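You operate a simulated robot arm through the tools that you are given. There is no shell and no other tool. Be economical: measure what you need, move in short steps, check, and stop when the job is done.

You run a simulated robot arm. Do the job below in one go: nothing can be reset, and whatever is moved stays where it is left.

TASK
Get the packing table ready for work. At the end: the purple fluted planter is on the packing table; the orange fluted planter is on the packing table; the jaw lock is turned to free; the red felt pad is on the black oil tin; whatever was shut is shut again. Leave all else as you found it, and nothing knocked over.

It is judged by the outcome, as a careful person would: the job done as asked, and still so three seconds after it is handed in. It fails if anything else is knocked over, pushed out of place, dropped, spilled or broken.

THE ROBOT
A 6-joint arm with a two-finger parallel gripper, fixed in place. Base frame: the origin is at the foot of the arm, x ahead of it, y to its left, z up; the work surface is at about z = 0. Units: mm, degrees, N and s.
With the tool pointing down near the work surface it reaches from about 140 to 580 mm from the base axis. Its first joint turns from -66.0 to 66.0 degrees. Payload 2.1 kg.
The tool frame sits at the grasp point between the pads (the TCP): z along the fingers, y along the line on which they close. The tips reach 30 mm beyond it. Largest opening 94 mm; finger width 28, thickness 10; the body of the gripper, 50 by 96 mm, starts 55 mm behind the TCP.
Orientation is that of the tool frame in the base frame, as a unit quaternion [w, x, y, z]. With the fingers straight down and closing along the base's y, the tool's x points along the base's -x, its y along +y and its z along -z.

THE INTERFACE
- The arm moves only by the tool servo_tool. Its argument "moves" is a list of rows, each a list of 3 entries, a list of its own where there are three numbers: the turn, a rotation vector about the tool's x, y, z in units of 4 degrees (1.0 is 4 degrees), then the shift along the tool's x, y, z in units of 20 mm (1.0 is 20 mm), then the gripper command, from -1 (shut) to 1 (fully open), values between in proportion. In form: [[[ax, ay, az], [x, y, z], claw], ...]. A call has 1 to 20 rows; each row shifts and turns the commanded pose from where the row before left it, along the tool's axes as they then stand. A call with a number of a shift or a turn outside -1 to 1 is refused whole. A row lasts 0.2 s, in which the tool goes at most 50 mm and 8.6 degrees; a call with a longer step from one row to the next is refused whole, and so is a gripper value outside its range. A pose out of reach is approached as far as the arm can. The call stops where the force on the tool passes 40 N (or 10 N more than at its start, if that is more) or the arm is blocked; 0.2 s more then pass. The fingers move at their own pace (about 72 mm/s each) and stop on an object; they squeeze with about 31 N. The grip force told is the motor's: it shows also when the fingers shut on nothing. Time passes only in rows, and 0.2 s behind the last, so rows that do not move let the fingers close. It gives the time, the measured TCP pose, the force on the tool (base axes), the opening and the grip force at its end, in the units of the frame above (readings bear some noise), with the torque about the TCP (base axes, N m) and any sound that the robot's microphone picked up, and new pictures: "show" is both (left out), scene, wrist or none.
- Cameras (640 x 400 px; columns grow to the right, rows downward): "scene" is fixed at [27.5, -398.7, 444.9]; the picture's right is [0.90, -0.45, 0.00], its down [-0.39, -0.78, -0.48] and it looks along [0.22, 0.43, -0.88] (base axes); focal length 214 px, centre (320, 200). "wrist" rides on the gripper at [76, 14, -103] in the tool frame; the picture's right is [-0.18, 0.98, 0.00], its down [-0.75, -0.14, -0.64] and it looks along [-0.63, -0.12, 0.77] (tool axes); focal length 243 px, centre (320, 200). There is no depth. A picture from a camera that has moved, and an enlarged one, comes with that camera's place and axes in the base frame and with its lens. The place of the scene camera against the robot may be out by one fixed shift of up to 18 mm in any direction.
- zoom(camera, box): a new picture of the part [left, top, right, bottom] of that camera's present view, enlarged. It takes no simulated time.
- sign_off(): hands the job in; it is judged then, once.

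Go step by step. Nothing tells you positions but the pictures and the camera data: compare them with the known pose of the tool, close in by small moves and look again before you grip or let go. The budget is 120 turns and 200 pictures, counting those below and the enlarged ones. Unless the task says otherwise, let go and move clear before handing in.

The tools are called after ">>>" as a command line: name --argument value ..., lists and objects as JSON in quotes. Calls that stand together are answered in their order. servo_tool: Moves the arm, as the interface text tells. Its arguments: {"type":"object","properties":{"moves":{"type":"array","items":{"type":"array"}},"show":{"type":"string","enum":["both","scene","wrist","none"]}},"required":["moves"]} The other tools are called the same way: zoom (camera, box) takes an enlarged picture of a part of a camera's view; sign_off () hands the job in.

At the start:

```text
t: 0.0
position: [303.5, -110.9, 322.3]
ee_rot: [0.001, 0.0, 1.0, 0.0]
wrist_force: [0.0, 0.0, 0.3]
ft_torque: [0.02, 0.0, -0.01]
opening: 94.1
gripper_force: 0.1
```

scene: 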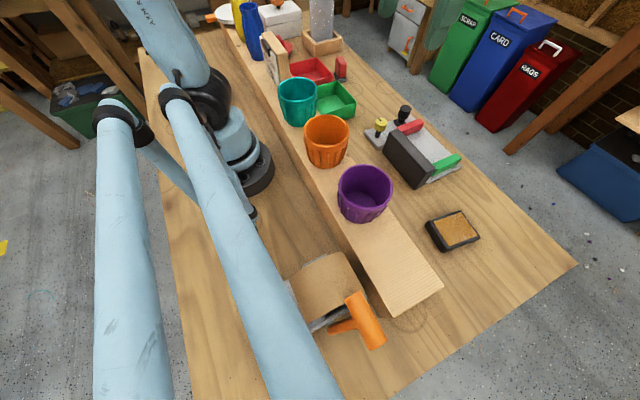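
wrist: 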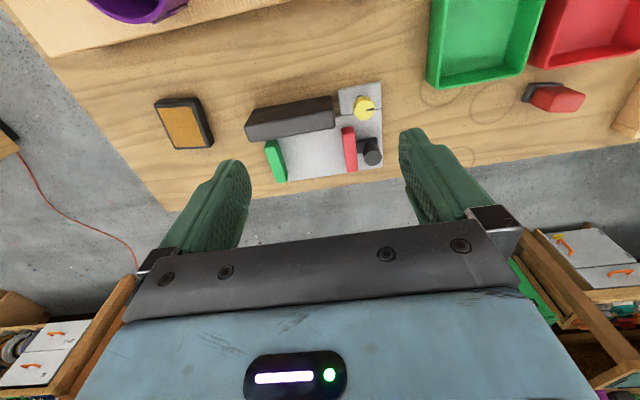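

I see a bench with a long raised plank carrying planters, a vise-like fixture and small items. I'll enlarge the views before moving.

>>> zoom --camera "scene" --box '[200, 0, 400, 125]'

>>> zoom --camera "scene" --box '[320, 80, 520, 205]'

>>> zoom --camera "scene" --box '[240, 180, 500, 380]'

>>> zoom --camera "wrist" --box '[120, 60, 420, 220]'

```text
3.20 times, centred on (300, 62) of scene
camera zoom: at [27.5, -398.7, 444.9], right [0.9, -0.45, 0.0], down [-0.39, -0.78, -0.48], along [0.22, 0.43, -0.88], focal length 686 px, centre (384, 640)
```

zoom: 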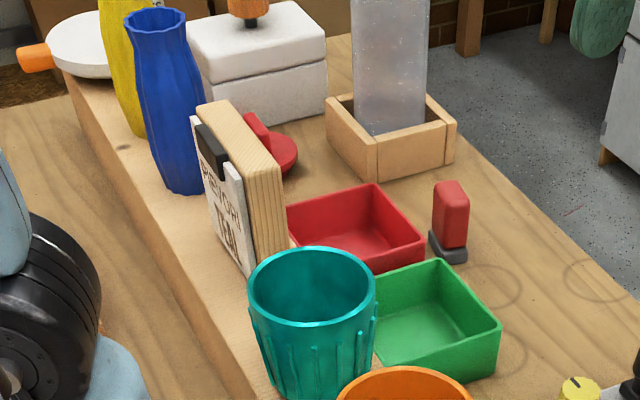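

```text
3.20 times, centred on (420, 142) of scene
camera zoom: at [27.5, -398.7, 444.9], right [0.9, -0.45, 0.0], down [-0.39, -0.78, -0.48], along [0.22, 0.43, -0.88], focal length 686 px, centre (0, 384)
```

zoom: 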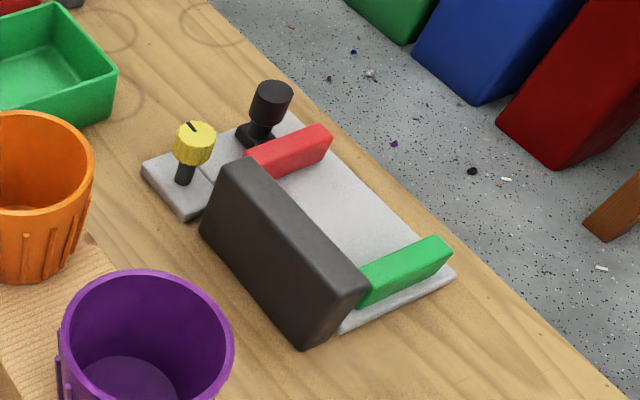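

```text
2.00 times, centred on (370, 280) of scene
camera zoom: at [27.5, -398.7, 444.9], right [0.9, -0.45, 0.0], down [-0.39, -0.78, -0.48], along [0.22, 0.43, -0.88], focal length 429 px, centre (220, 40)
```

zoom: 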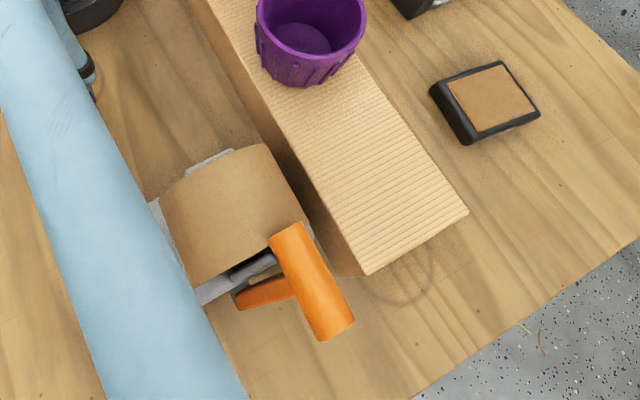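

```text
2.13 times, centred on (270, 140) of wrist
camera zoom: at [229.4, -96.2, 426.8], right [0.18, 0.98, 0.0], down [0.75, -0.14, 0.64], along [0.63, -0.12, -0.77], focal length 518 px, centre (427, 328)
```

zoom: 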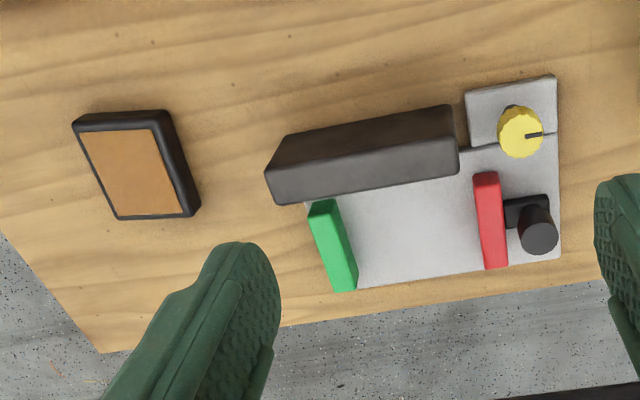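

The far (+y) end isn't well visible. I'll swing the wrist camera toward +y to look for the oil tin, the felt pad and anything that is shut.

>>> servo_tool --moves '[[[0, 0, -1], [0, 0, 0], 1], [[0, 0, -1], [0, 0, 0], 1], [[0, 0, -1], [0, 0, 0], 1], [[0, 0, -1], [0, 0, 0], 1], [[0, 0, -1], [0, 0, 0], 1], [[0, 0, -1], [0, 0, 0], 1], [[0, 0, -1], [0, 0, 0], 1], [[0, 0, -1], [0, 0, 0], 1], [[0, 0, -1], [0, 0, 0], 1], [[0, 0, -1], [0, 0, 0], 1], [[0, 0, -1], [0, 0, 0], 1], [[0, 0, -1], [0, 0, 0], 1], [[0, 0, -1], [0, 0, 0], 1], [[0, 0, -1], [0, 0, 0], 1], [[0, 0, -1], [0, 0, 0], 1], [[0, 0, -1], [0, 0, 0], 1], [[0, 0, -1], [0, 0, 0], 1], [[0, 0, -1], [0, 0, 0], 1]]'

```text
t: 3.8
position: [304.3, -110.1, 323.7]
ee_rot: [-0.001, -0.588, 0.809, 0.0]
wrist_force: [-0.2, 0.2, 0.3]
ft_torque: [0.01, 0.0, -0.04]
opening: 94.3
gripper_force: 0.0
camera wrist: at [268.2, -178.4, 426.4], right [-0.88, 0.48, 0.0], down [0.37, 0.67, 0.64], along [0.31, 0.56, -0.77], focal length 243 px, centre (320, 200)
```

scene: 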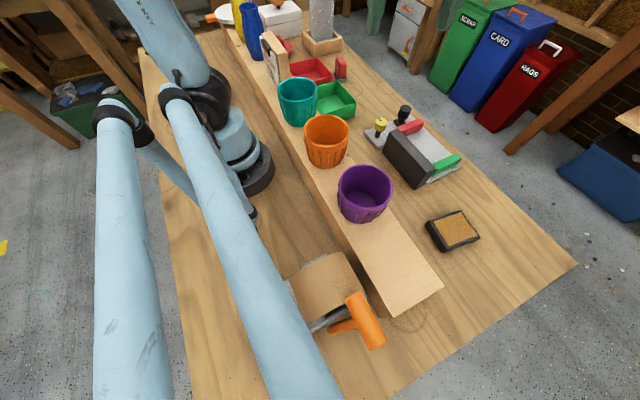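
wrist: 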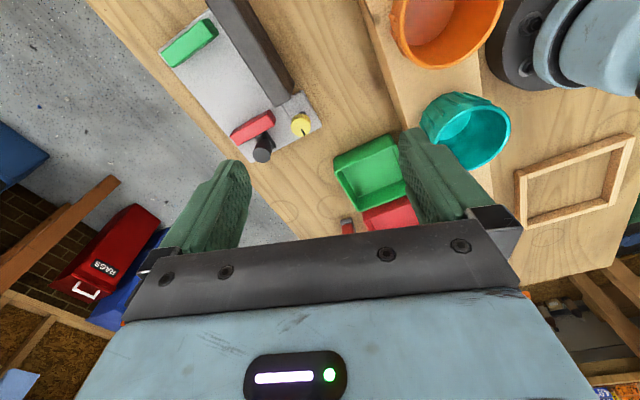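

A wooden frame lies on the bench left of the robot. I'll carry the camera along +y to see the far end.

>>> servo_tool --moves '[[[0, 0, 0], [-0.951, 0.309, -0.2], 1], [[0, 0, 0], [-0.951, 0.309, -0.2], 1], [[0, 0, 0], [-0.951, 0.309, -0.2], 1], [[0, 0, 0], [-0.951, 0.309, -0.2], 1], [[0, 0, 0], [-0.951, 0.309, -0.2], 1], [[0, 0, 0], [-0.951, 0.309, -0.2], 1], [[0, 0, 0], [-0.951, 0.309, -0.2], 1], [[0, 0, 0], [-0.951, 0.309, -0.2], 1], [[0, 0, 0], [-0.951, 0.309, -0.2], 1], [[0, 0, 0], [-0.951, 0.309, -0.2], 1], [[0, 0, 0], [-0.951, 0.309, 0], 1], [[0, 0, 0], [-0.951, 0.309, 0], 1]]'

```text
t: 6.4
position: [303.8, 128.8, 363.0]
ee_rot: [0.0, -0.587, 0.809, -0.001]
wrist_force: [0.0, -0.4, -0.4]
ft_torque: [0.02, 0.0, 0.01]
opening: 93.7
gripper_force: 0.2
camera wrist: at [268.8, 62.1, 465.9], right [-0.88, 0.48, 0.0], down [0.37, 0.67, 0.64], along [0.31, 0.56, -0.77], focal length 243 px, centre (320, 200)
```

scene: 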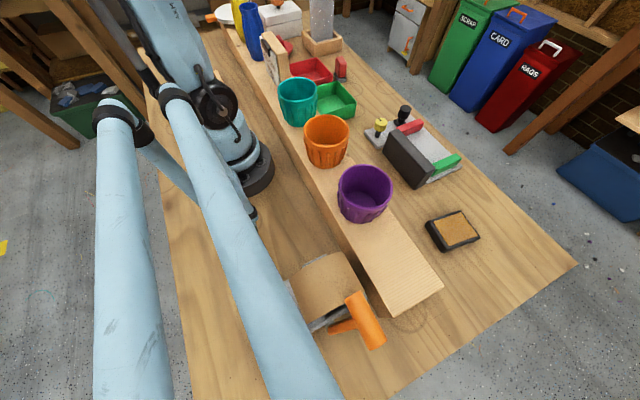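
wrist: 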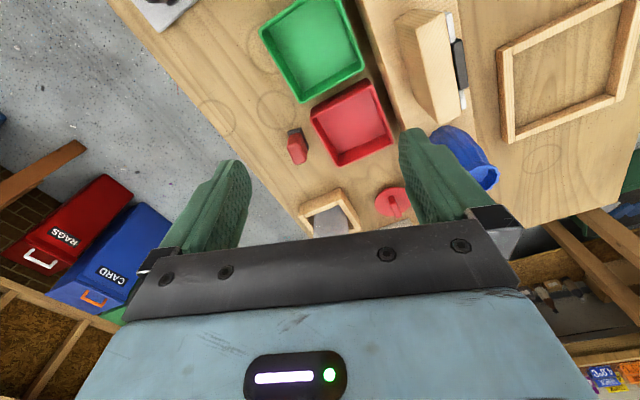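

>>> zoom --camera "wrist" --box '[250, 60, 500, 240]'

>>> zoom --camera "scene" --box '[190, 0, 360, 100]'

```text
2.22 times, centred on (375, 150) of wrist
camera zoom: at [268.8, 62.1, 465.9], right [-0.88, 0.48, 0.0], down [0.37, 0.67, 0.64], along [0.31, 0.56, -0.77], focal length 539 px, centre (198, 311)
```

zoom: 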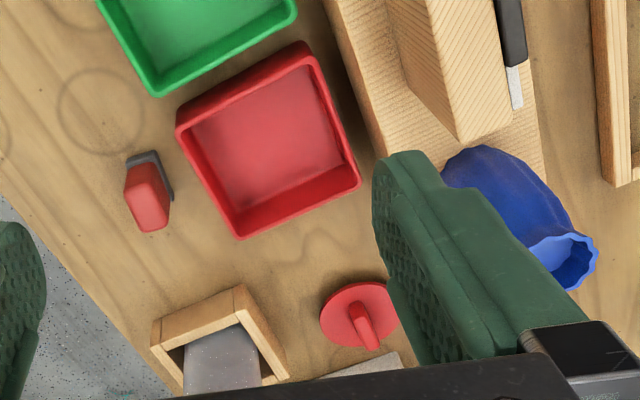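

```text
3.76 times, centred on (275, 50) of scene
camera zoom: at [27.5, -398.7, 444.9], right [0.9, -0.45, 0.0], down [-0.39, -0.78, -0.48], along [0.22, 0.43, -0.88], focal length 807 px, centre (489, 765)
```

zoom: 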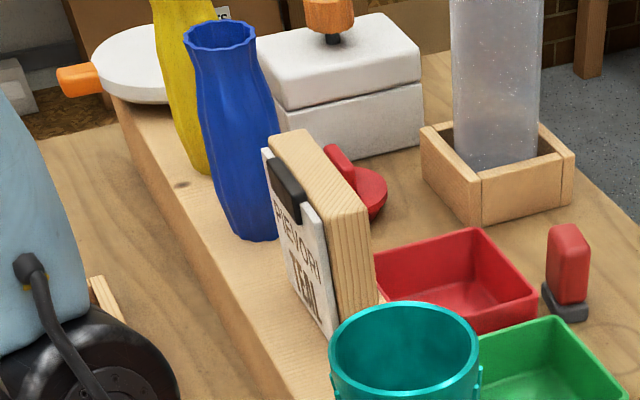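

>>> servo_tool --moves '[[[0, 0, 0], [-0.914, 0.626, -0.3], 1], [[0, 0, 0], [-0.914, 0.626, -0.3], 1], [[0, 0, 0], [-0.914, 0.626, -0.3], 1], [[0, 0, 0], [-0.914, 0.626, -0.3], 1], [[0, 0, 0], [-0.914, 0.626, -0.3], 1], [[0, 0, 0], [-0.914, 0.626, -0.3], 1], [[0, 0, 0], [-0.914, 0.626, -0.3], 1], [[0, 0, 0], [-0.914, 0.626, -0.3], 1]]' --show "wrist"

```text
t: 8.2
position: [254.5, 300.1, 413.7]
ee_rot: [0.001, -0.587, 0.809, 0.0]
wrist_force: [0.0, 0.4, -0.2]
ft_torque: [-0.02, 0.02, -0.01]
opening: 94.1
gripper_force: 0.1
camera wrist: at [218.6, 232.0, 515.7], right [-0.88, 0.48, 0.0], down [0.37, 0.67, 0.64], along [0.31, 0.56, -0.77], focal length 243 px, centre (320, 200)
```

wrist: 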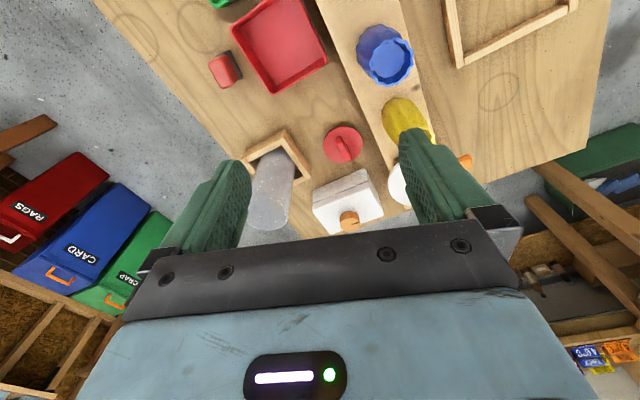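

No black tin shows at the far end. I'll return toward the vise at the front for a closer look.

>>> servo_tool --moves '[[[0, 0, 0], [0.987, -0.442, 0], 1], [[0, 0, 0], [0.987, -0.442, 0], 1], [[0, 0, 0], [0.987, -0.442, 0], 1], [[0, 0, 0], [0.987, -0.442, 0], 1], [[0, 0, 0], [0.987, -0.442, 0.5], 1], [[0, 0, 0], [0.987, -0.442, 0.5], 1], [[0, 0, 0], [0.987, -0.442, 0.5], 1], [[0, 0, 0], [0.987, -0.442, 0.5], 1], [[0, 0, 0], [0.987, -0.442, 0.5], 1], [[0, 0, 0], [0.987, -0.442, 0.5], 1], [[0, 0, 0], [0.987, -0.442, 0.5], 1], [[0, 0, 0], [0.987, -0.442, 0.5], 1], [[0, 0, 0], [0.987, -0.442, 0.5], 1], [[0, 0, 0], [0.987, -0.442, 0.5], 1], [[0, 0, 0], [0.987, -0.442, 0.5], 1], [[0, 0, 0], [0.987, -0.442, 0.5], 1], [[0, 0, 0], [0.987, -0.442, 0.5], 1], [[0, 0, 0], [0.987, -0.442, 0.5], 1], [[0, 0, 0], [0.987, -0.442, 0.5], 1], [[0, 0, 0], [0.987, -0.442, 0.5], 1]]' --show "none"

>>> servo_tool --moves '[[[0, 0, 1], [0, 0, 0], 1], [[0, 0, 1], [0, 0, 0], 1], [[0, 0, 1], [0, 0, 0], 1], [[0, 0, 1], [0, 0, 0], 1], [[0, 0, 1], [0, 0, 0], 1], [[0, 0, 1], [0, 0, 0], 1], [[0, 0, 1], [0, 0, 0], 1], [[0, 0, 1], [0, 0, 0], 1], [[0, 0, 1], [0, 0, 0], 1], [[0, 0, 1], [0, 0, 0], 1], [[0, 0, 1], [0, 0, 0], 1], [[0, 0, 1], [0, 0, 0], 1], [[0, 0, 1], [0, 0, 0], 1], [[0, 0, 1], [0, 0, 0], 1], [[0, 0, 1], [0, 0, 0], 1], [[0, 0, 1], [0, 0, 0], 1], [[0, 0, 1], [0, 0, 0], 1], [[0, 0, 1], [0, 0, 0], 1]]' --show "wrist"

```text
t: 12.4
position: [300.4, -130.1, 251.7]
ee_rot: [0.0, -0.588, 0.809, 0.001]
wrist_force: [-0.1, 0.2, -0.1]
ft_torque: [-0.01, 0.0, 0.01]
opening: 94.1
gripper_force: 0.0
```

```text
t: 16.2
position: [300.1, -129.7, 251.3]
ee_rot: [0.001, 0.001, 1.0, 0.0]
wrist_force: [0.1, 0.6, -0.4]
ft_torque: [0.0, 0.02, -0.04]
opening: 94.1
gripper_force: 0.1
camera wrist: at [225.2, -114.9, 354.9], right [0.19, 0.98, 0.0], down [0.75, -0.14, 0.64], along [0.63, -0.12, -0.77], focal length 243 px, centre (320, 200)
```

wrist: 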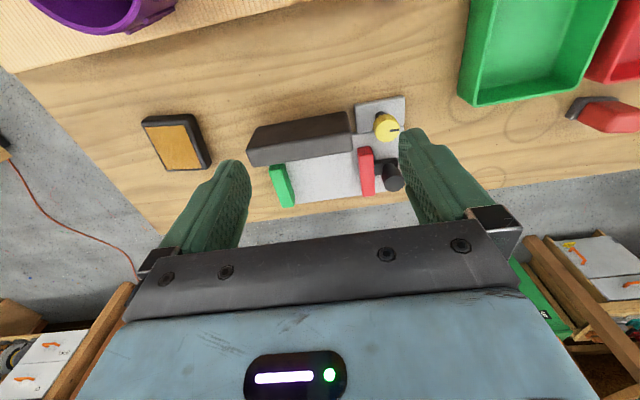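

>>> zoom --camera "wrist" --box '[240, 80, 420, 220]'

>>> zoom --camera "wrist" --box '[130, 100, 220, 180]'

>>> zoom --camera "wrist" --box '[340, 80, 420, 150]'

>>> zoom --camera "scene" --box '[355, 90, 475, 190]'

```text
2.86 times, centred on (330, 150) of wrist
camera zoom: at [225.2, -114.9, 354.9], right [0.19, 0.98, 0.0], down [0.75, -0.14, 0.64], along [0.63, -0.12, -0.77], focal length 693 px, centre (291, 343)
```

zoom: 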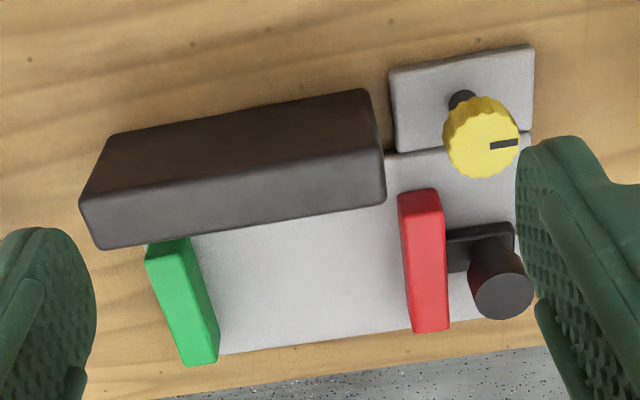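

```text
5.00 times, centred on (175, 140) of wrist
camera zoom: at [225.2, -114.9, 354.9], right [0.19, 0.98, 0.0], down [0.75, -0.14, 0.64], along [0.63, -0.12, -0.77], focal length 1213 px, centre (1045, 500)
```

zoom: 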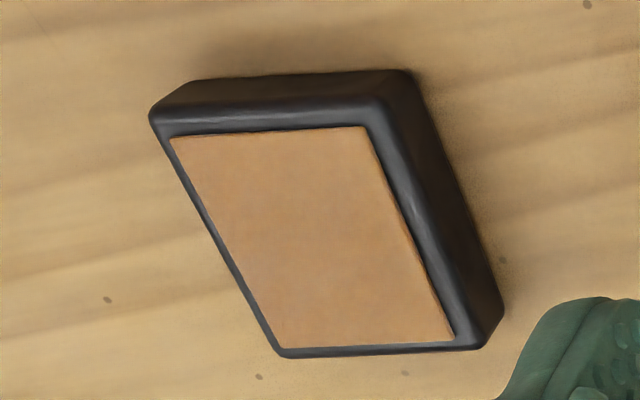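

```text
5.71 times, centred on (380, 115) of wrist
camera zoom: at [225.2, -114.9, 354.9], right [0.19, 0.98, 0.0], down [0.75, -0.14, 0.64], along [0.63, -0.12, -0.77], focal length 1386 px, centre (-23, 686)
```

zoom: 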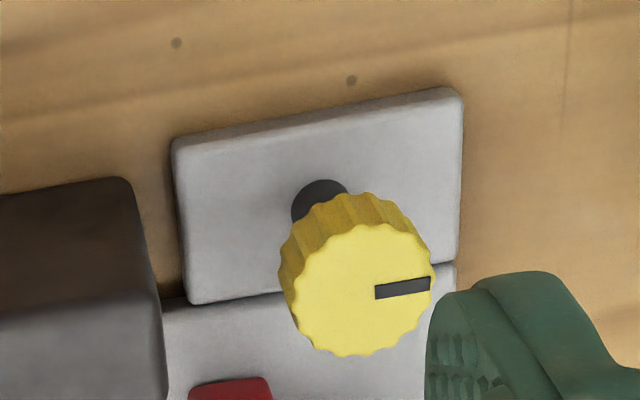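

```text
4.00 times, centred on (415, 140) of scene
camera zoom: at [27.5, -398.7, 444.9], right [0.9, -0.45, 0.0], down [-0.39, -0.78, -0.48], along [0.22, 0.43, -0.88], focal length 858 px, centre (-60, 440)
```

zoom: 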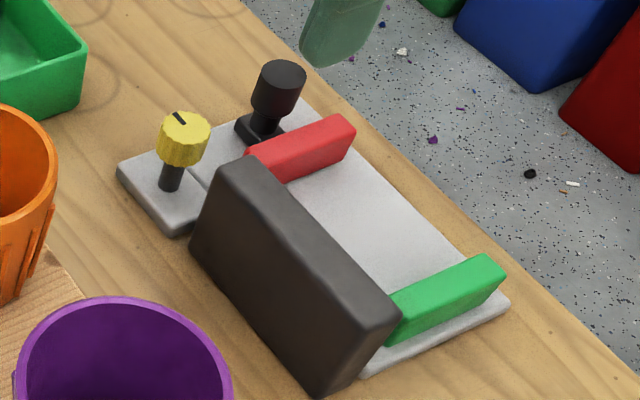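

>>> zoom --camera "scene" --box '[255, 25, 305, 90]'

>>> zoom --camera "wrist" --box '[0, 0, 200, 100]'

```text
6.15 times, centred on (280, 58) of scene
camera zoom: at [27.5, -398.7, 444.9], right [0.9, -0.45, 0.0], down [-0.39, -0.78, -0.48], along [0.22, 0.43, -0.88], focal length 1320 px, centre (566, 1077)
```

zoom: 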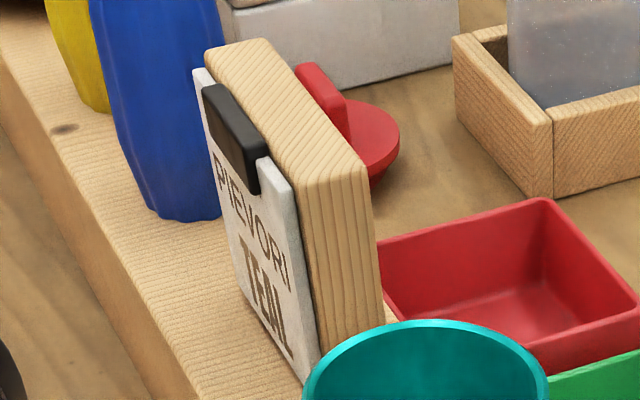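

```text
3.20 times, centred on (100, 50) of wrist
camera zoom: at [225.2, -114.9, 354.9], right [0.19, 0.98, 0.0], down [0.75, -0.14, 0.64], along [0.63, -0.12, -0.77], focal length 776 px, centre (1024, 680)
```

zoom: 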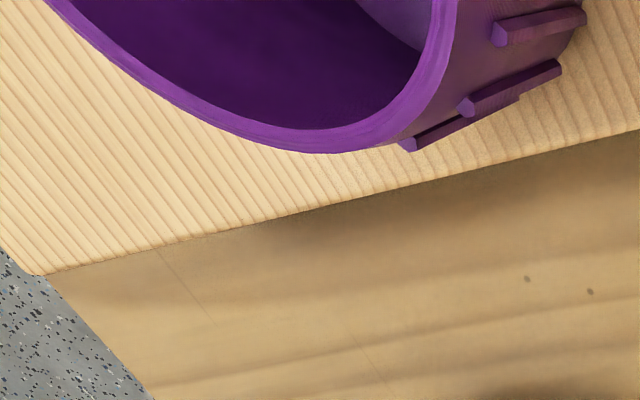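

Letters on the sign are nonsense, so no help there. I'll look at the vise and the stamp-like red piece from the +y side.

>>> servo_tool --moves '[[[0, 0, 0], [-0.714, 0.929, 0.3], 1], [[0, 0, 0], [-0.714, 0.929, 0.3], 1], [[0, 0, 0], [-0.714, 0.929, 0.3], 1], [[0, 0, 0], [-0.714, 0.929, 0.3], 1], [[0, 0, 0], [-0.714, 0.929, 0.3], 1], [[0, 0, 0], [-0.714, 0.929, 0.3], 1], [[0, 0, 0], [-0.714, 0.929, 0.3], 1]]' --show "wrist"

>>> servo_tool --moves '[[[0, 0, 1], [0, 0, 0], 1], [[0, 0, 1], [0, 0, 0], 1], [[0, 0, 1], [0, 0, 0], 1], [[0, 0, 1], [0, 0, 0], 1], [[0, 0, 1], [0, 0, 0], 1], [[0, 0, 1], [0, 0, 0], 1], [[0, 0, 1], [0, 0, 0], 1], [[0, 0, 1], [0, 0, 0], 1], [[0, 0, 1], [0, 0, 0], 1], [[0, 0, 1], [0, 0, 0], 1], [[0, 0, 1], [0, 0, 0], 1], [[0, 0, 1], [0, 0, 0], 1], [[0, 0, 1], [0, 0, 0], 1], [[0, 0, 1], [0, 0, 0], 1], [[0, 0, 1], [0, 0, 0], 1], [[0, 0, 1], [0, 0, 0], 1], [[0, 0, 1], [0, 0, 0], 1], [[0, 0, 1], [0, 0, 0], 1], [[0, 0, 1], [0, 0, 0], 1], [[0, 0, 1], [0, 0, 0], 1]]' --show "wrist"

```text
t: 17.8
position: [400.8, 1.0, 208.1]
ee_rot: [0.001, 0.002, 1.0, 0.0]
wrist_force: [0.8, 0.3, -0.4]
ft_torque: [0.01, 0.0, 0.0]
opening: 93.9
gripper_force: 0.1
camera wrist: at [325.3, 16.0, 311.9], right [0.19, 0.98, 0.0], down [0.75, -0.14, 0.64], along [0.63, -0.12, -0.77], focal length 243 px, centre (320, 200)
```

wrist: 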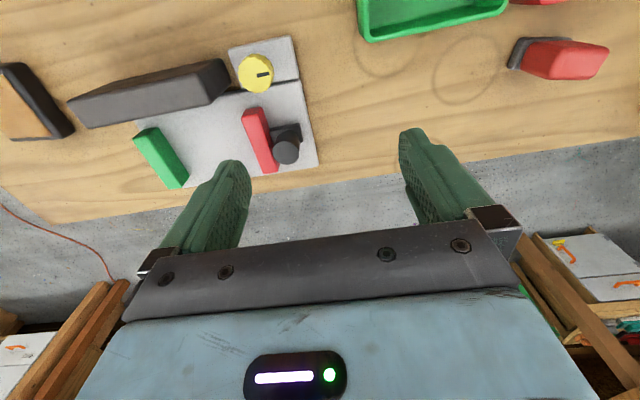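

```text
t: 22.0
position: [400.4, -0.3, 209.9]
ee_rot: [0.0, 0.644, 0.765, 0.001]
wrist_force: [-0.3, 0.2, -0.6]
ft_torque: [0.04, 0.0, -0.02]
opening: 93.8
gripper_force: 0.1
camera wrist: at [402.5, 77.9, 313.4], right [1.0, -0.01, 0.0], down [-0.01, -0.77, 0.64], along [-0.01, -0.64, -0.77], focal length 243 px, centre (320, 200)
```

wrist: 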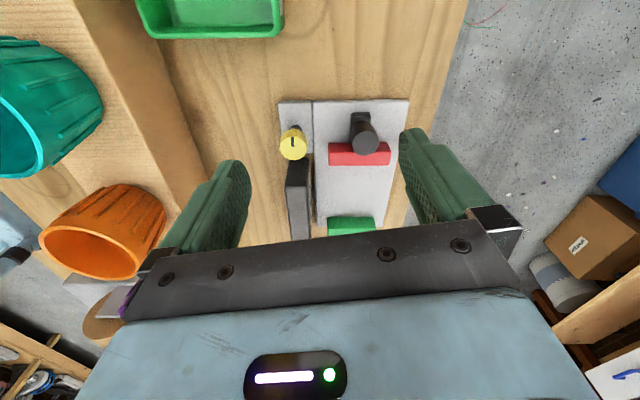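

>>> zoom --camera "wrist" --box '[260, 85, 420, 245]'

```text
2.50 times, centred on (340, 165) of wrist
camera zoom: at [402.5, 77.9, 313.4], right [1.0, -0.01, 0.0], down [-0.01, -0.77, 0.64], along [-0.01, -0.64, -0.77], focal length 606 px, centre (270, 288)
```

zoom: 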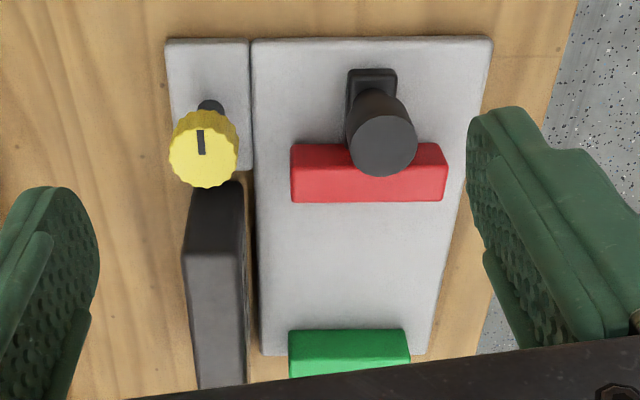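

The yellow pointer knob on its own plate is the jaw lock (knob top near (369, -55, 60)). The red block on a grey foot, near (410, 215), looks like a felt applicator for the black tin. Next I'll inspect that.

>>> servo_tool --moves '[[[0, 0, -1], [0, 0, 0], 1], [[0, 0, -1], [0, 0, 0], 1], [[0, 0, -1], [0, 0, 0], 1], [[0, 0, -1], [0, 0, 0], 1], [[0, 0, -1], [0, 0, 0], 1], [[0, 0, -1], [0, 0, 0], 1], [[0, 0, -1], [0, 0, 0], 1], [[0, 0, -1], [0, 0, 0], 1], [[0, 0, -1], [0, 0, 0], 1], [[0, 0, -1], [0, 0, 0], 1], [[0, 0, -1], [0, 0, 0], 1], [[0, 0, -1], [0, 0, 0], 1], [[0, 0, -1], [0, 0, 0], 1], [[0, 0, -1], [0, 0, 0], 1], [[0, 0, -1], [0, 0, 0], 1], [[0, 0, -1], [0, 0, 0], 1], [[0, 0, -1], [0, 0, 0], 1], [[0, 0, -1], [0, 0, 0], 1], [[0, 0, -1], [0, 0, 0], 1], [[0, 0, -1], [0, 0, 0], 1]]' --show "none"

>>> servo_tool --moves '[[[0, 0, 0], [0.2, 0.95, 0], 1], [[0, 0, 0], [0.2, 0.95, 0], 1], [[0, 0, 0], [0.2, 0.95, 0], 1], [[0, 0, 0], [0.2, 0.95, 0], 1], [[0, 0, 0], [0.2, 0.95, 0], 1], [[0, 0, 0], [0.2, 0.95, 0], 1], [[0, 0, 0], [0.2, 0.95, 0], 1], [[0, 0, 0], [0.2, 0.95, 0], 1], [[0, 0, 0], [0.2, 0.95, 0], 1], [[0, 0, 0], [0.2, 0.95, 0], 1]]' --show "wrist"

>>> zoom --camera "wrist" --box '[260, 60, 440, 200]'

```text
t: 26.2
position: [399.3, -0.0, 210.2]
ee_rot: [0.001, -0.001, 1.0, 0.0]
wrist_force: [0.3, -0.4, 0.0]
ft_torque: [-0.01, -0.01, -0.02]
opening: 93.8
gripper_force: 0.1
```

```text
t: 28.4
position: [359.3, 190.2, 210.6]
ee_rot: [0.001, 0.0, 1.0, 0.0]
wrist_force: [0.1, 0.0, 0.0]
ft_torque: [0.04, -0.04, 0.0]
opening: 94.1
gripper_force: 0.0
camera wrist: at [284.7, 205.2, 313.4], right [0.18, 0.98, 0.0], down [0.75, -0.14, 0.64], along [0.63, -0.12, -0.77], focal length 243 px, centre (320, 200)
```

wrist: 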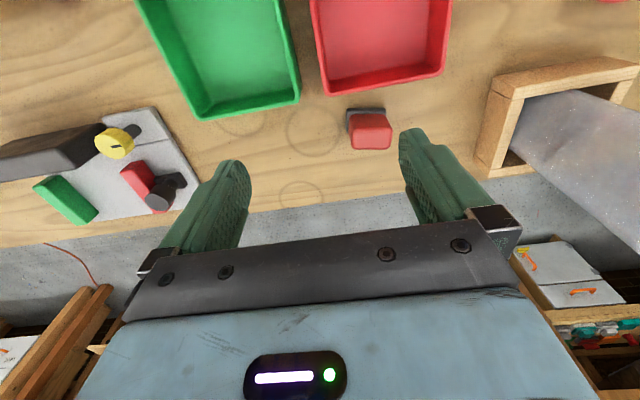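

```text
2.86 times, centred on (350, 130) of wrist
camera zoom: at [284.7, 205.2, 313.4], right [0.18, 0.98, 0.0], down [0.75, -0.14, 0.64], along [0.63, -0.12, -0.77], focal length 693 px, centre (234, 400)
```

zoom: 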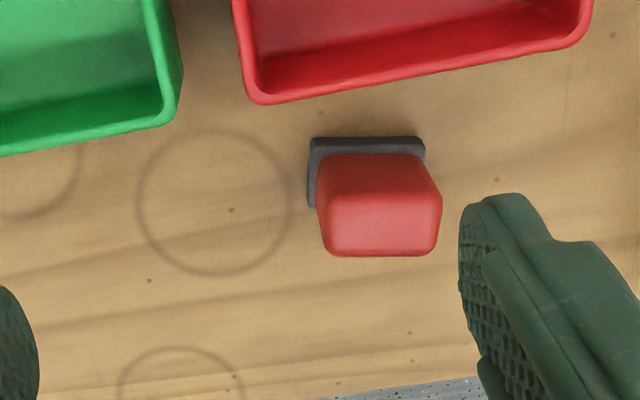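

I'd like to rule out the red disc first, so I'll take a nearer look at it.

>>> servo_tool --moves '[[[0, 0, 0], [0.5, 0.9, -0.4], 1], [[0, 0, 0], [0.5, 0.9, -0.4], 1], [[0, 0, 0], [0.5, 0.9, -0.4], 1], [[0, 0, 0], [0.5, 0.9, -0.4], 1], [[0, 0, 0], [0.5, 0.9, -0.4], 1], [[0, 0, 0], [0.5, 0.9, -0.4], 1], [[0, 0, 0], [0.5, 0.9, -0.4], 1], [[0, 0, 0], [0.5, 0.9, -0.4], 1], [[0, 0, 0], [0.5, 0.9, -0.4], 1]]' --show "wrist"

>>> zoom --camera "wrist" --box '[380, 0, 640, 180]'

```text
t: 30.4
position: [271.3, 353.2, 280.2]
ee_rot: [0.001, 0.001, 1.0, 0.0]
wrist_force: [0.6, 0.3, 0.1]
ft_torque: [0.01, -0.01, 0.0]
opening: 93.9
gripper_force: 0.1
camera wrist: at [195.3, 368.2, 384.3], right [0.19, 0.98, 0.0], down [0.75, -0.14, 0.64], along [0.63, -0.12, -0.77], focal length 243 px, centre (320, 200)
```

wrist: 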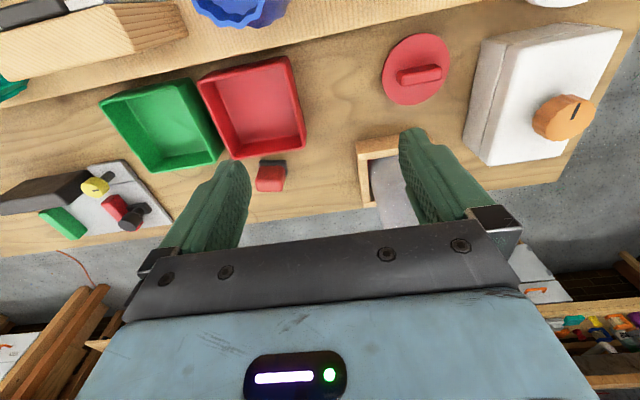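

```text
2.22 times, centred on (510, 90) of wrist
camera zoom: at [195.3, 368.2, 384.3], right [0.19, 0.98, 0.0], down [0.75, -0.14, 0.64], along [0.63, -0.12, -0.77], focal length 539 px, centre (-102, 444)
```

zoom: 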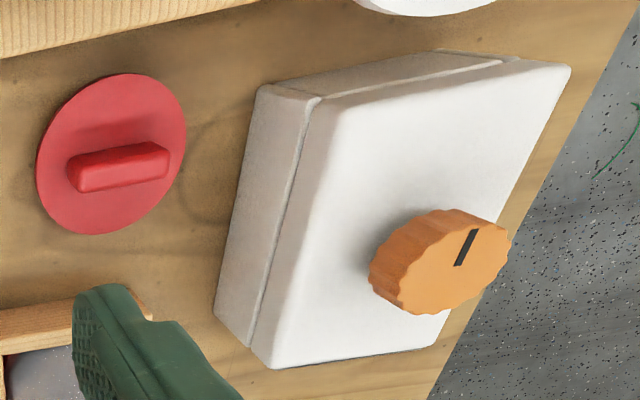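

The disc is a lid with a bar handle (and out near the reach limit), so the stamp-shaped red piece is my felt pad. It sits near (420, 240), about 50 mm tall and turned about 13°. I'll go above it.

>>> servo_tool --moves '[[[0, 0, 0], [-0.822, -0.633, 0.889], 1], [[0, 0, 0], [-0.822, -0.633, 0.889], 1], [[0, 0, 0], [-0.822, -0.633, 0.889], 1], [[0, 0, 0], [-0.822, -0.633, 0.889], 1], [[0, 0, 0], [-0.822, -0.633, 0.889], 1], [[0, 0, 0], [-0.822, -0.633, 0.889], 1], [[0, 0, 0], [-0.822, -0.633, 0.889], 1], [[0, 0, 0], [-0.822, -0.633, 0.889], 1], [[0, 0, 0], [-0.822, -0.633, 0.889], 1], [[0, 0, 0.8], [0, 0, 0], 1], [[0, 0, 0.8], [0, 0, 0], 1], [[0, 0, 0.8], [0, 0, 0], 1], [[0, 0, 0.8], [0, 0, 0], 1]]'

```text
t: 33.2
position: [418.7, 238.3, 120.7]
ee_rot: [0.0, 0.113, 0.994, 0.001]
wrist_force: [-0.1, 0.0, -1.0]
ft_torque: [0.01, 0.05, 0.01]
opening: 94.0
gripper_force: 0.0
camera wrist: at [348.0, 269.1, 224.6], right [0.4, 0.92, 0.0], down [0.7, -0.31, 0.64], along [0.59, -0.26, -0.77], focal length 243 px, centre (320, 200)
```

scene: 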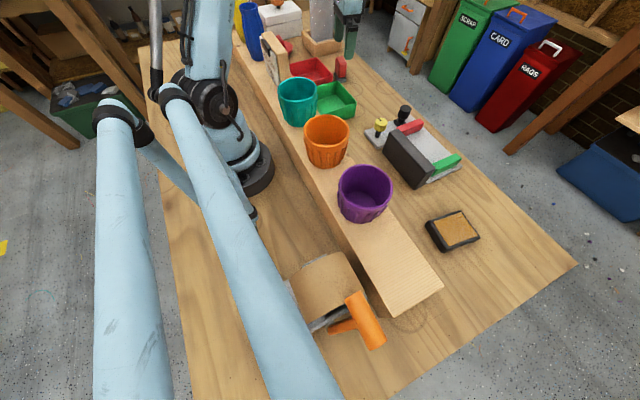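
wrist: 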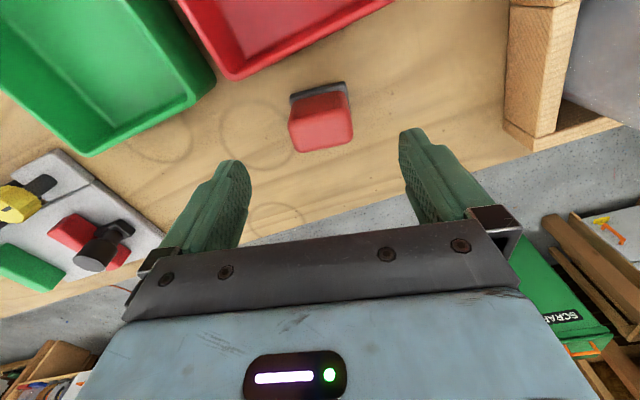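

Aligned over the pad. Descending to grip height.

>>> servo_tool --moves '[[[0, 0, 0], [0, 0, 0.98], 1], [[0, 0, 0], [0, 0, 0.98], 1], [[0, 0, 0], [0, 0, 0.98], 1], [[0, 0, 0], [0, 0, 0.98], 1]]' --show "wrist"

```text
t: 34.2
position: [418.5, 237.2, 41.1]
ee_rot: [0.001, 0.112, 0.994, 0.0]
wrist_force: [0.1, 0.6, 0.1]
ft_torque: [0.01, 0.01, -0.01]
opening: 94.2
gripper_force: 0.1
camera wrist: at [349.0, 268.9, 145.8], right [0.4, 0.92, 0.0], down [0.7, -0.31, 0.64], along [0.59, -0.26, -0.77], focal length 243 px, centre (320, 200)
```

wrist: 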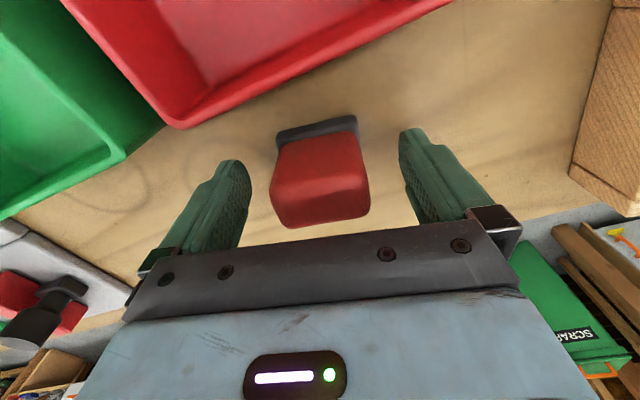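

>>> servo_tool --moves '[[[0, 0, 0], [0, 0, 0], -1], [[0, 0, 0], [0, 0, 0], -1], [[0, 0, 0], [0, 0, 0], -1], [[0, 0, 0], [0, 0, 0], -1], [[0, 0, 0], [0, 0, 0], -1], [[0, 0, 0], [0, 0, -0.5], -1], [[0, 0, 0], [0, 0, -1], -1], [[0, 0, 0], [0, 0, -1], -1], [[0, 0, 0], [0, 0, -1], -1], [[0, 0, 0], [0, 0, -1], -1]]'

```text
t: 36.4
position: [418.7, 237.8, 132.6]
ee_rot: [0.0, 0.112, 0.994, 0.001]
wrist_force: [0.2, 0.3, -1.2]
ft_torque: [0.0, -0.01, 0.0]
opening: 49.7
gripper_force: 30.5
camera wrist: at [348.6, 268.8, 236.8], right [0.4, 0.92, 0.0], down [0.7, -0.31, 0.64], along [0.59, -0.26, -0.77], focal length 243 px, centre (320, 200)
```

scene: 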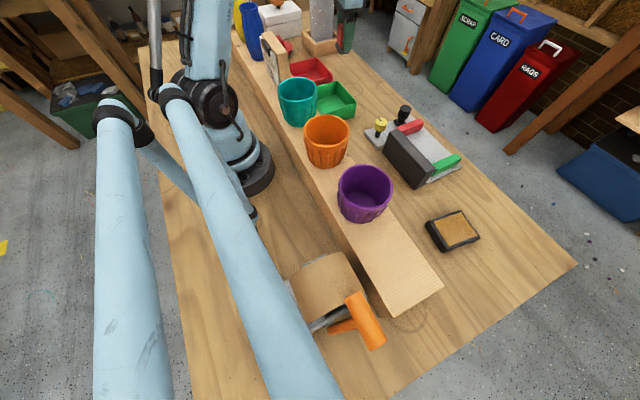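
wrist: 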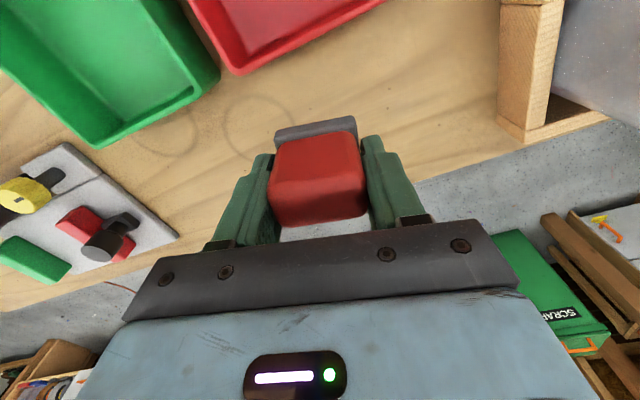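

Held well (opening 49.7). The tin's insert is centred near (359, -366), turned about 7°. I'll lift and carry the pad over there.

>>> servo_tool --moves '[[[0, 0, -0.7], [0, 0, -0.9], -1], [[0, 0, -0.7], [0, 0, -0.9], -1], [[0, 0, 0], [0, 0, -0.7], -1], [[0, 0, 0], [-0.029, -0.948, 0], -1], [[0, 0, 0], [-0.029, -0.948, 0], -1], [[0, 0, 0], [-0.029, -0.948, 0], -1], [[0, 0, 0], [-0.029, -0.948, 0], -1], [[0, 0, 0], [-0.029, -0.948, 0], -1], [[0, 0, 0], [-0.029, -0.948, 0], -1], [[0, 0, 0], [-0.029, -0.948, 0], -1], [[0, 0, 0], [-0.029, -0.948, 0], -1], [[0, 0, 0], [-0.029, -0.948, 0], -1], [[0, 0, 0], [-0.029, -0.948, 0], -1], [[0, 0, 0], [-0.029, -0.948, 0], -1], [[0, 0, 0], [-0.029, -0.948, 0], -1], [[0, 0, 0], [-0.029, -0.948, 0], -1], [[0, 0, 0], [-0.029, -0.948, 0], -1], [[0, 0, 0], [-0.029, -0.948, 0], -1], [[0, 0, 0], [-0.029, -0.948, 0], -1]]' --show "none"

>>> servo_tool --moves '[[[0, 0, 0], [-0.029, -0.948, 0], -1], [[0, 0, 0], [-0.029, -0.948, 0], -1], [[0, 0, 0], [-0.029, -0.948, 0], -1], [[0, 0, 0], [-0.029, -0.948, 0], -1], [[0, 0, 0], [-0.029, -0.948, 0], -1], [[0, 0, 0], [-0.029, -0.948, 0], -1], [[0, 0, 0], [-0.029, -0.948, 0], -1], [[0, 0, 0], [-0.029, -0.948, 0], -1], [[0, 0, 0], [-0.029, -0.948, 0], -1], [[0, 0, 0], [-0.029, -0.948, 0], -1], [[0, 0, 0], [-0.029, -0.948, 0], -1], [[0, 0, 0], [-0.029, -0.948, 0], -1], [[0, 0, 0], [-0.029, -0.948, 0], -1]]'

```text
t: 40.4
position: [389.8, -65.8, 182.8]
ee_rot: [0.0, 0.063, 0.998, 0.0]
wrist_force: [-0.9, -0.4, -2.0]
ft_torque: [0.01, 0.04, 0.01]
opening: 49.4
gripper_force: 30.8
```

```text
t: 43.2
position: [365.0, -309.9, 182.8]
ee_rot: [0.0, 0.064, 0.998, -0.001]
wrist_force: [-0.7, 0.3, -0.5]
ft_torque: [0.0, -0.02, 0.03]
opening: 49.5
gripper_force: 31.2
camera wrist: at [293.5, -286.4, 286.3], right [0.31, 0.95, 0.0], down [0.73, -0.23, 0.64], along [0.61, -0.2, -0.77], focal length 243 px, centre (320, 200)
```

scene: 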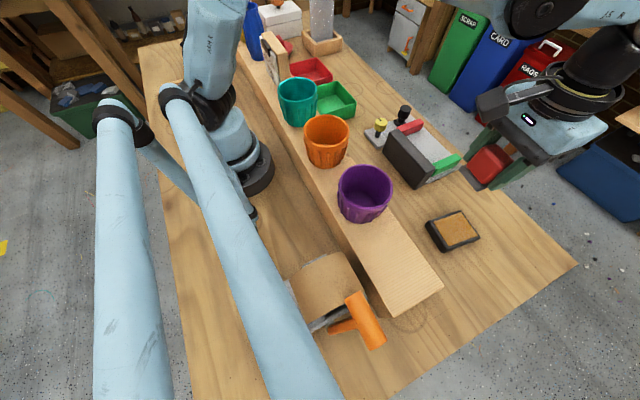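
wrist: 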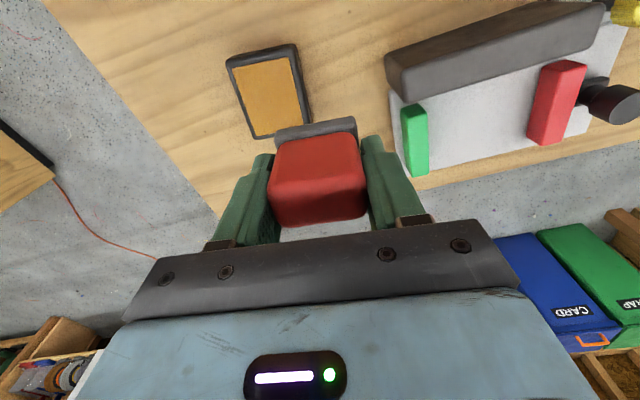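

>>> servo_tool --moves '[[[0, 0, 0], [0, -0.908, 0], -1], [[0, 0, 0], [0, -0.908, 0], -1], [[0, 0, 0], [0, -0.908, 0], -1], [[0, 0, 0], [0, 0, 0.9], -1], [[0, 0, 0], [0, 0, 0.9], -1], [[0, 0, 0], [0, 0, 0.9], -1], [[0, 0, 0], [0, 0, 0.9], -1], [[0, 0, 0], [0, 0, 0.9], -1], [[0, 0, 0], [0, 0, 0.6], -1]]'

>>> zoom --camera "scene" --box '[400, 180, 500, 260]'

```text
t: 45.2
position: [358.3, -364.8, 81.2]
ee_rot: [0.0, 0.063, 0.998, 0.0]
wrist_force: [0.8, 0.3, 0.1]
ft_torque: [-0.02, 0.01, -0.01]
opening: 49.5
gripper_force: 31.1
camera wrist: at [285.6, -341.3, 183.5], right [0.31, 0.95, 0.0], down [0.73, -0.23, 0.64], along [0.61, -0.2, -0.77], focal length 243 px, centre (320, 200)
```

scene: 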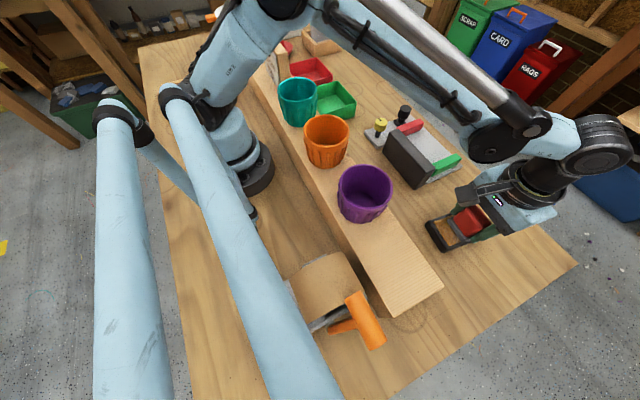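
wrist: 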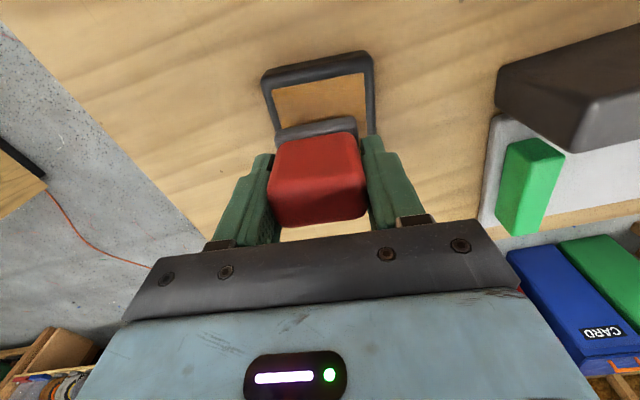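

```text
5.00 times, centred on (450, 220) of scene
camera zoom: at [27.5, -398.7, 444.9], right [0.9, -0.45, 0.0], down [-0.39, -0.78, -0.48], along [0.22, 0.43, -0.88], focal length 1072 px, centre (-330, 100)
```

zoom: 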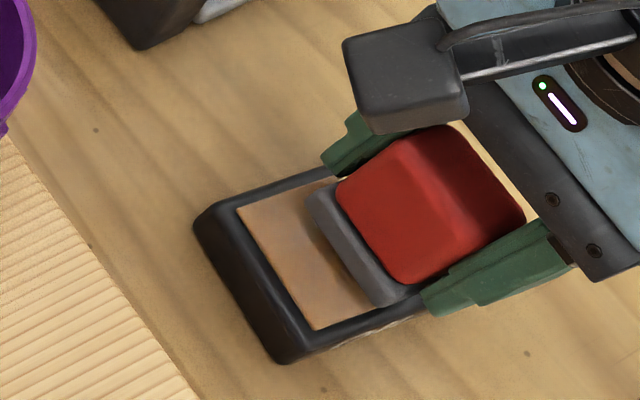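

>>> servo_tool --moves '[[[0, 0, 0], [0, 0, 0.4], -1], [[0, 0, 0], [0, 0, 0.4], -1], [[0, 0, 0], [0, 0, 0.1], -1], [[0, 0, 0], [0, 0, 0], -1]]' --show "wrist"

```text
t: 46.2
position: [357.3, -366.2, 64.0]
ee_rot: [0.0, 0.063, 0.998, -0.001]
wrist_force: [-2.3, -4.1, 30.0]
ft_torque: [-0.03, 0.24, 0.03]
opening: 49.5
gripper_force: 30.7
camera wrist: at [285.5, -341.4, 166.8], right [0.31, 0.95, 0.0], down [0.73, -0.23, 0.64], along [0.61, -0.2, -0.77], focal length 243 px, centre (320, 200)
```

wrist: 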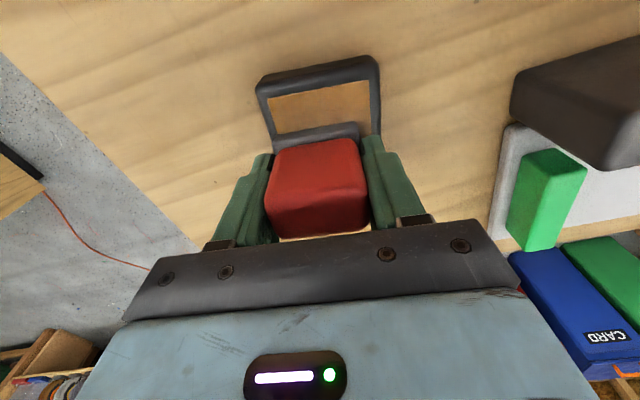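

Contact with the tin top at about z = 23. Easing the pressure and releasing.

>>> servo_tool --moves '[[[0, 0, 0], [0, 0, -0.08], -1], [[0, 0, 0], [0, 0, 0], -0.3], [[0, 0, 0], [0, 0, 0], 0.5], [[0, 0, 0], [0, 0, 0], 1], [[0, 0, 0], [0, 0, 0], 1], [[0, 0, 0], [0, 0, -1], 1], [[0, 0, 0], [0, 0, -1], 1], [[0, 0, 0], [0, 0, -1], 1], [[0, 0, 0], [0, 0, -1], 1], [[0, 0, 0], [0, 0, -1], 1], [[0, 0, 0], [0, 0, -1], 1]]'

>>> zoom --camera "scene" --box '[400, 180, 500, 260]'

```text
t: 48.6
position: [359.0, -364.4, 186.0]
ee_rot: [0.0, 0.063, 0.998, 0.0]
wrist_force: [0.1, -0.2, 0.2]
ft_torque: [-0.05, 0.0, -0.02]
opening: 94.0
gripper_force: 0.1
camera wrist: at [286.7, -339.9, 288.6], right [0.31, 0.95, 0.0], down [0.73, -0.23, 0.64], along [0.61, -0.2, -0.77], focal length 243 px, centre (320, 200)
```

scene: 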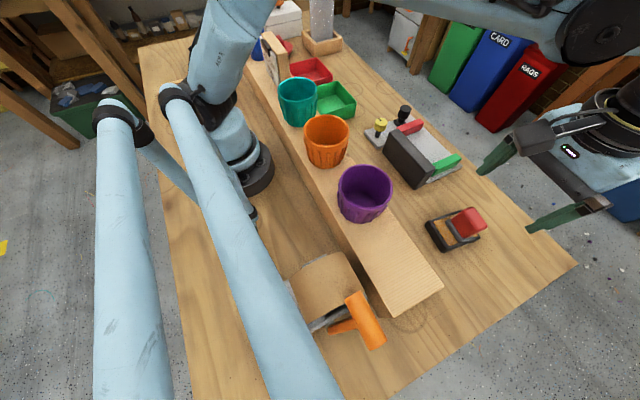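
wrist: 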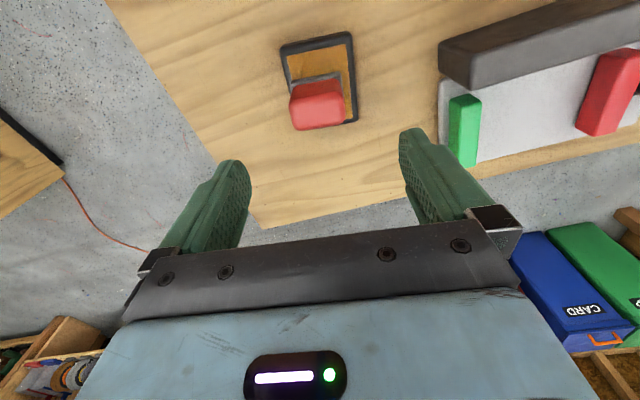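

```text
5.00 times, centred on (450, 220) of scene
camera zoom: at [27.5, -398.7, 444.9], right [0.9, -0.45, 0.0], down [-0.39, -0.78, -0.48], along [0.22, 0.43, -0.88], focal length 1072 px, centre (-330, 100)
```

zoom: 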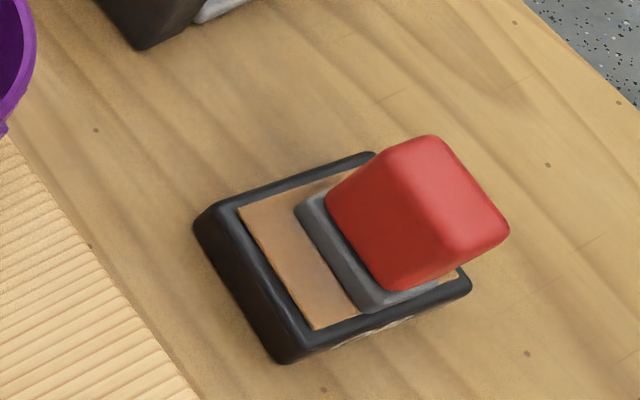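

The pad sits squarely on the tin. Now the planters on the plank: I'll look at the purple one from above.

>>> servo_tool --moves '[[[0, 0, 0], [0, 0, -0.95], 1], [[0, 0, 0], [0, 0, -0.95], 1], [[0, 0, 0], [0, 0, -0.95], 1], [[0, 0, 0], [0.92, 0.506, -0.285], 1], [[0, 0, 0], [0.92, 0.506, -0.285], 1], [[0, 0, 0], [0.92, 0.506, -0.285], 1], [[0, 0, 0], [0.92, 0.506, -0.285], 1], [[0, 0, 0], [0.92, 0.506, -0.285], 1], [[0, 0, 0], [0.92, 0.506, -0.285], 1], [[0, 0, 0], [0.92, 0.506, -0.285], 1], [[0, 0, 0], [0.92, 0.506, -0.285], 1], [[0, 0, 0], [0.92, 0.506, -0.285], 1], [[0, 0, 0], [0.92, 0.506, -0.285], 1]]'

```text
t: 51.4
position: [189.4, -240.2, 298.0]
ee_rot: [0.0, 0.063, 0.998, 0.0]
wrist_force: [-0.6, -0.2, -0.1]
ft_torque: [0.0, -0.01, 0.02]
opening: 94.0
gripper_force: 0.0
camera wrist: at [116.9, -216.6, 400.8], right [0.31, 0.95, 0.0], down [0.73, -0.24, 0.64], along [0.61, -0.2, -0.77], focal length 243 px, centre (320, 200)
```

scene: 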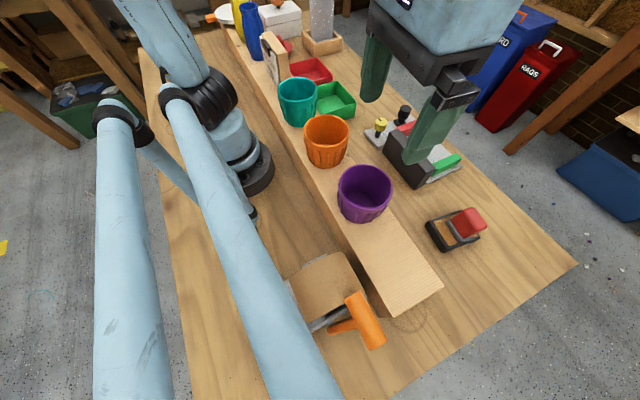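
wrist: 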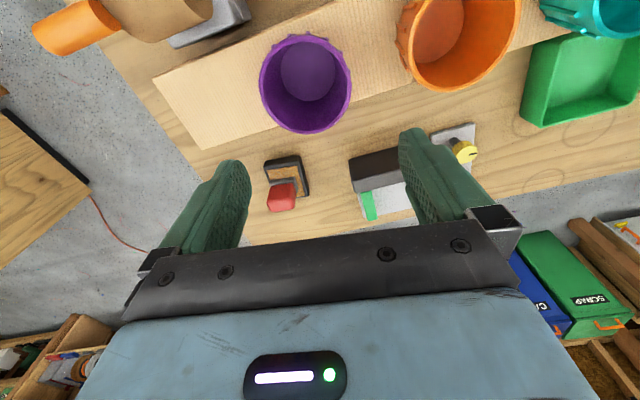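

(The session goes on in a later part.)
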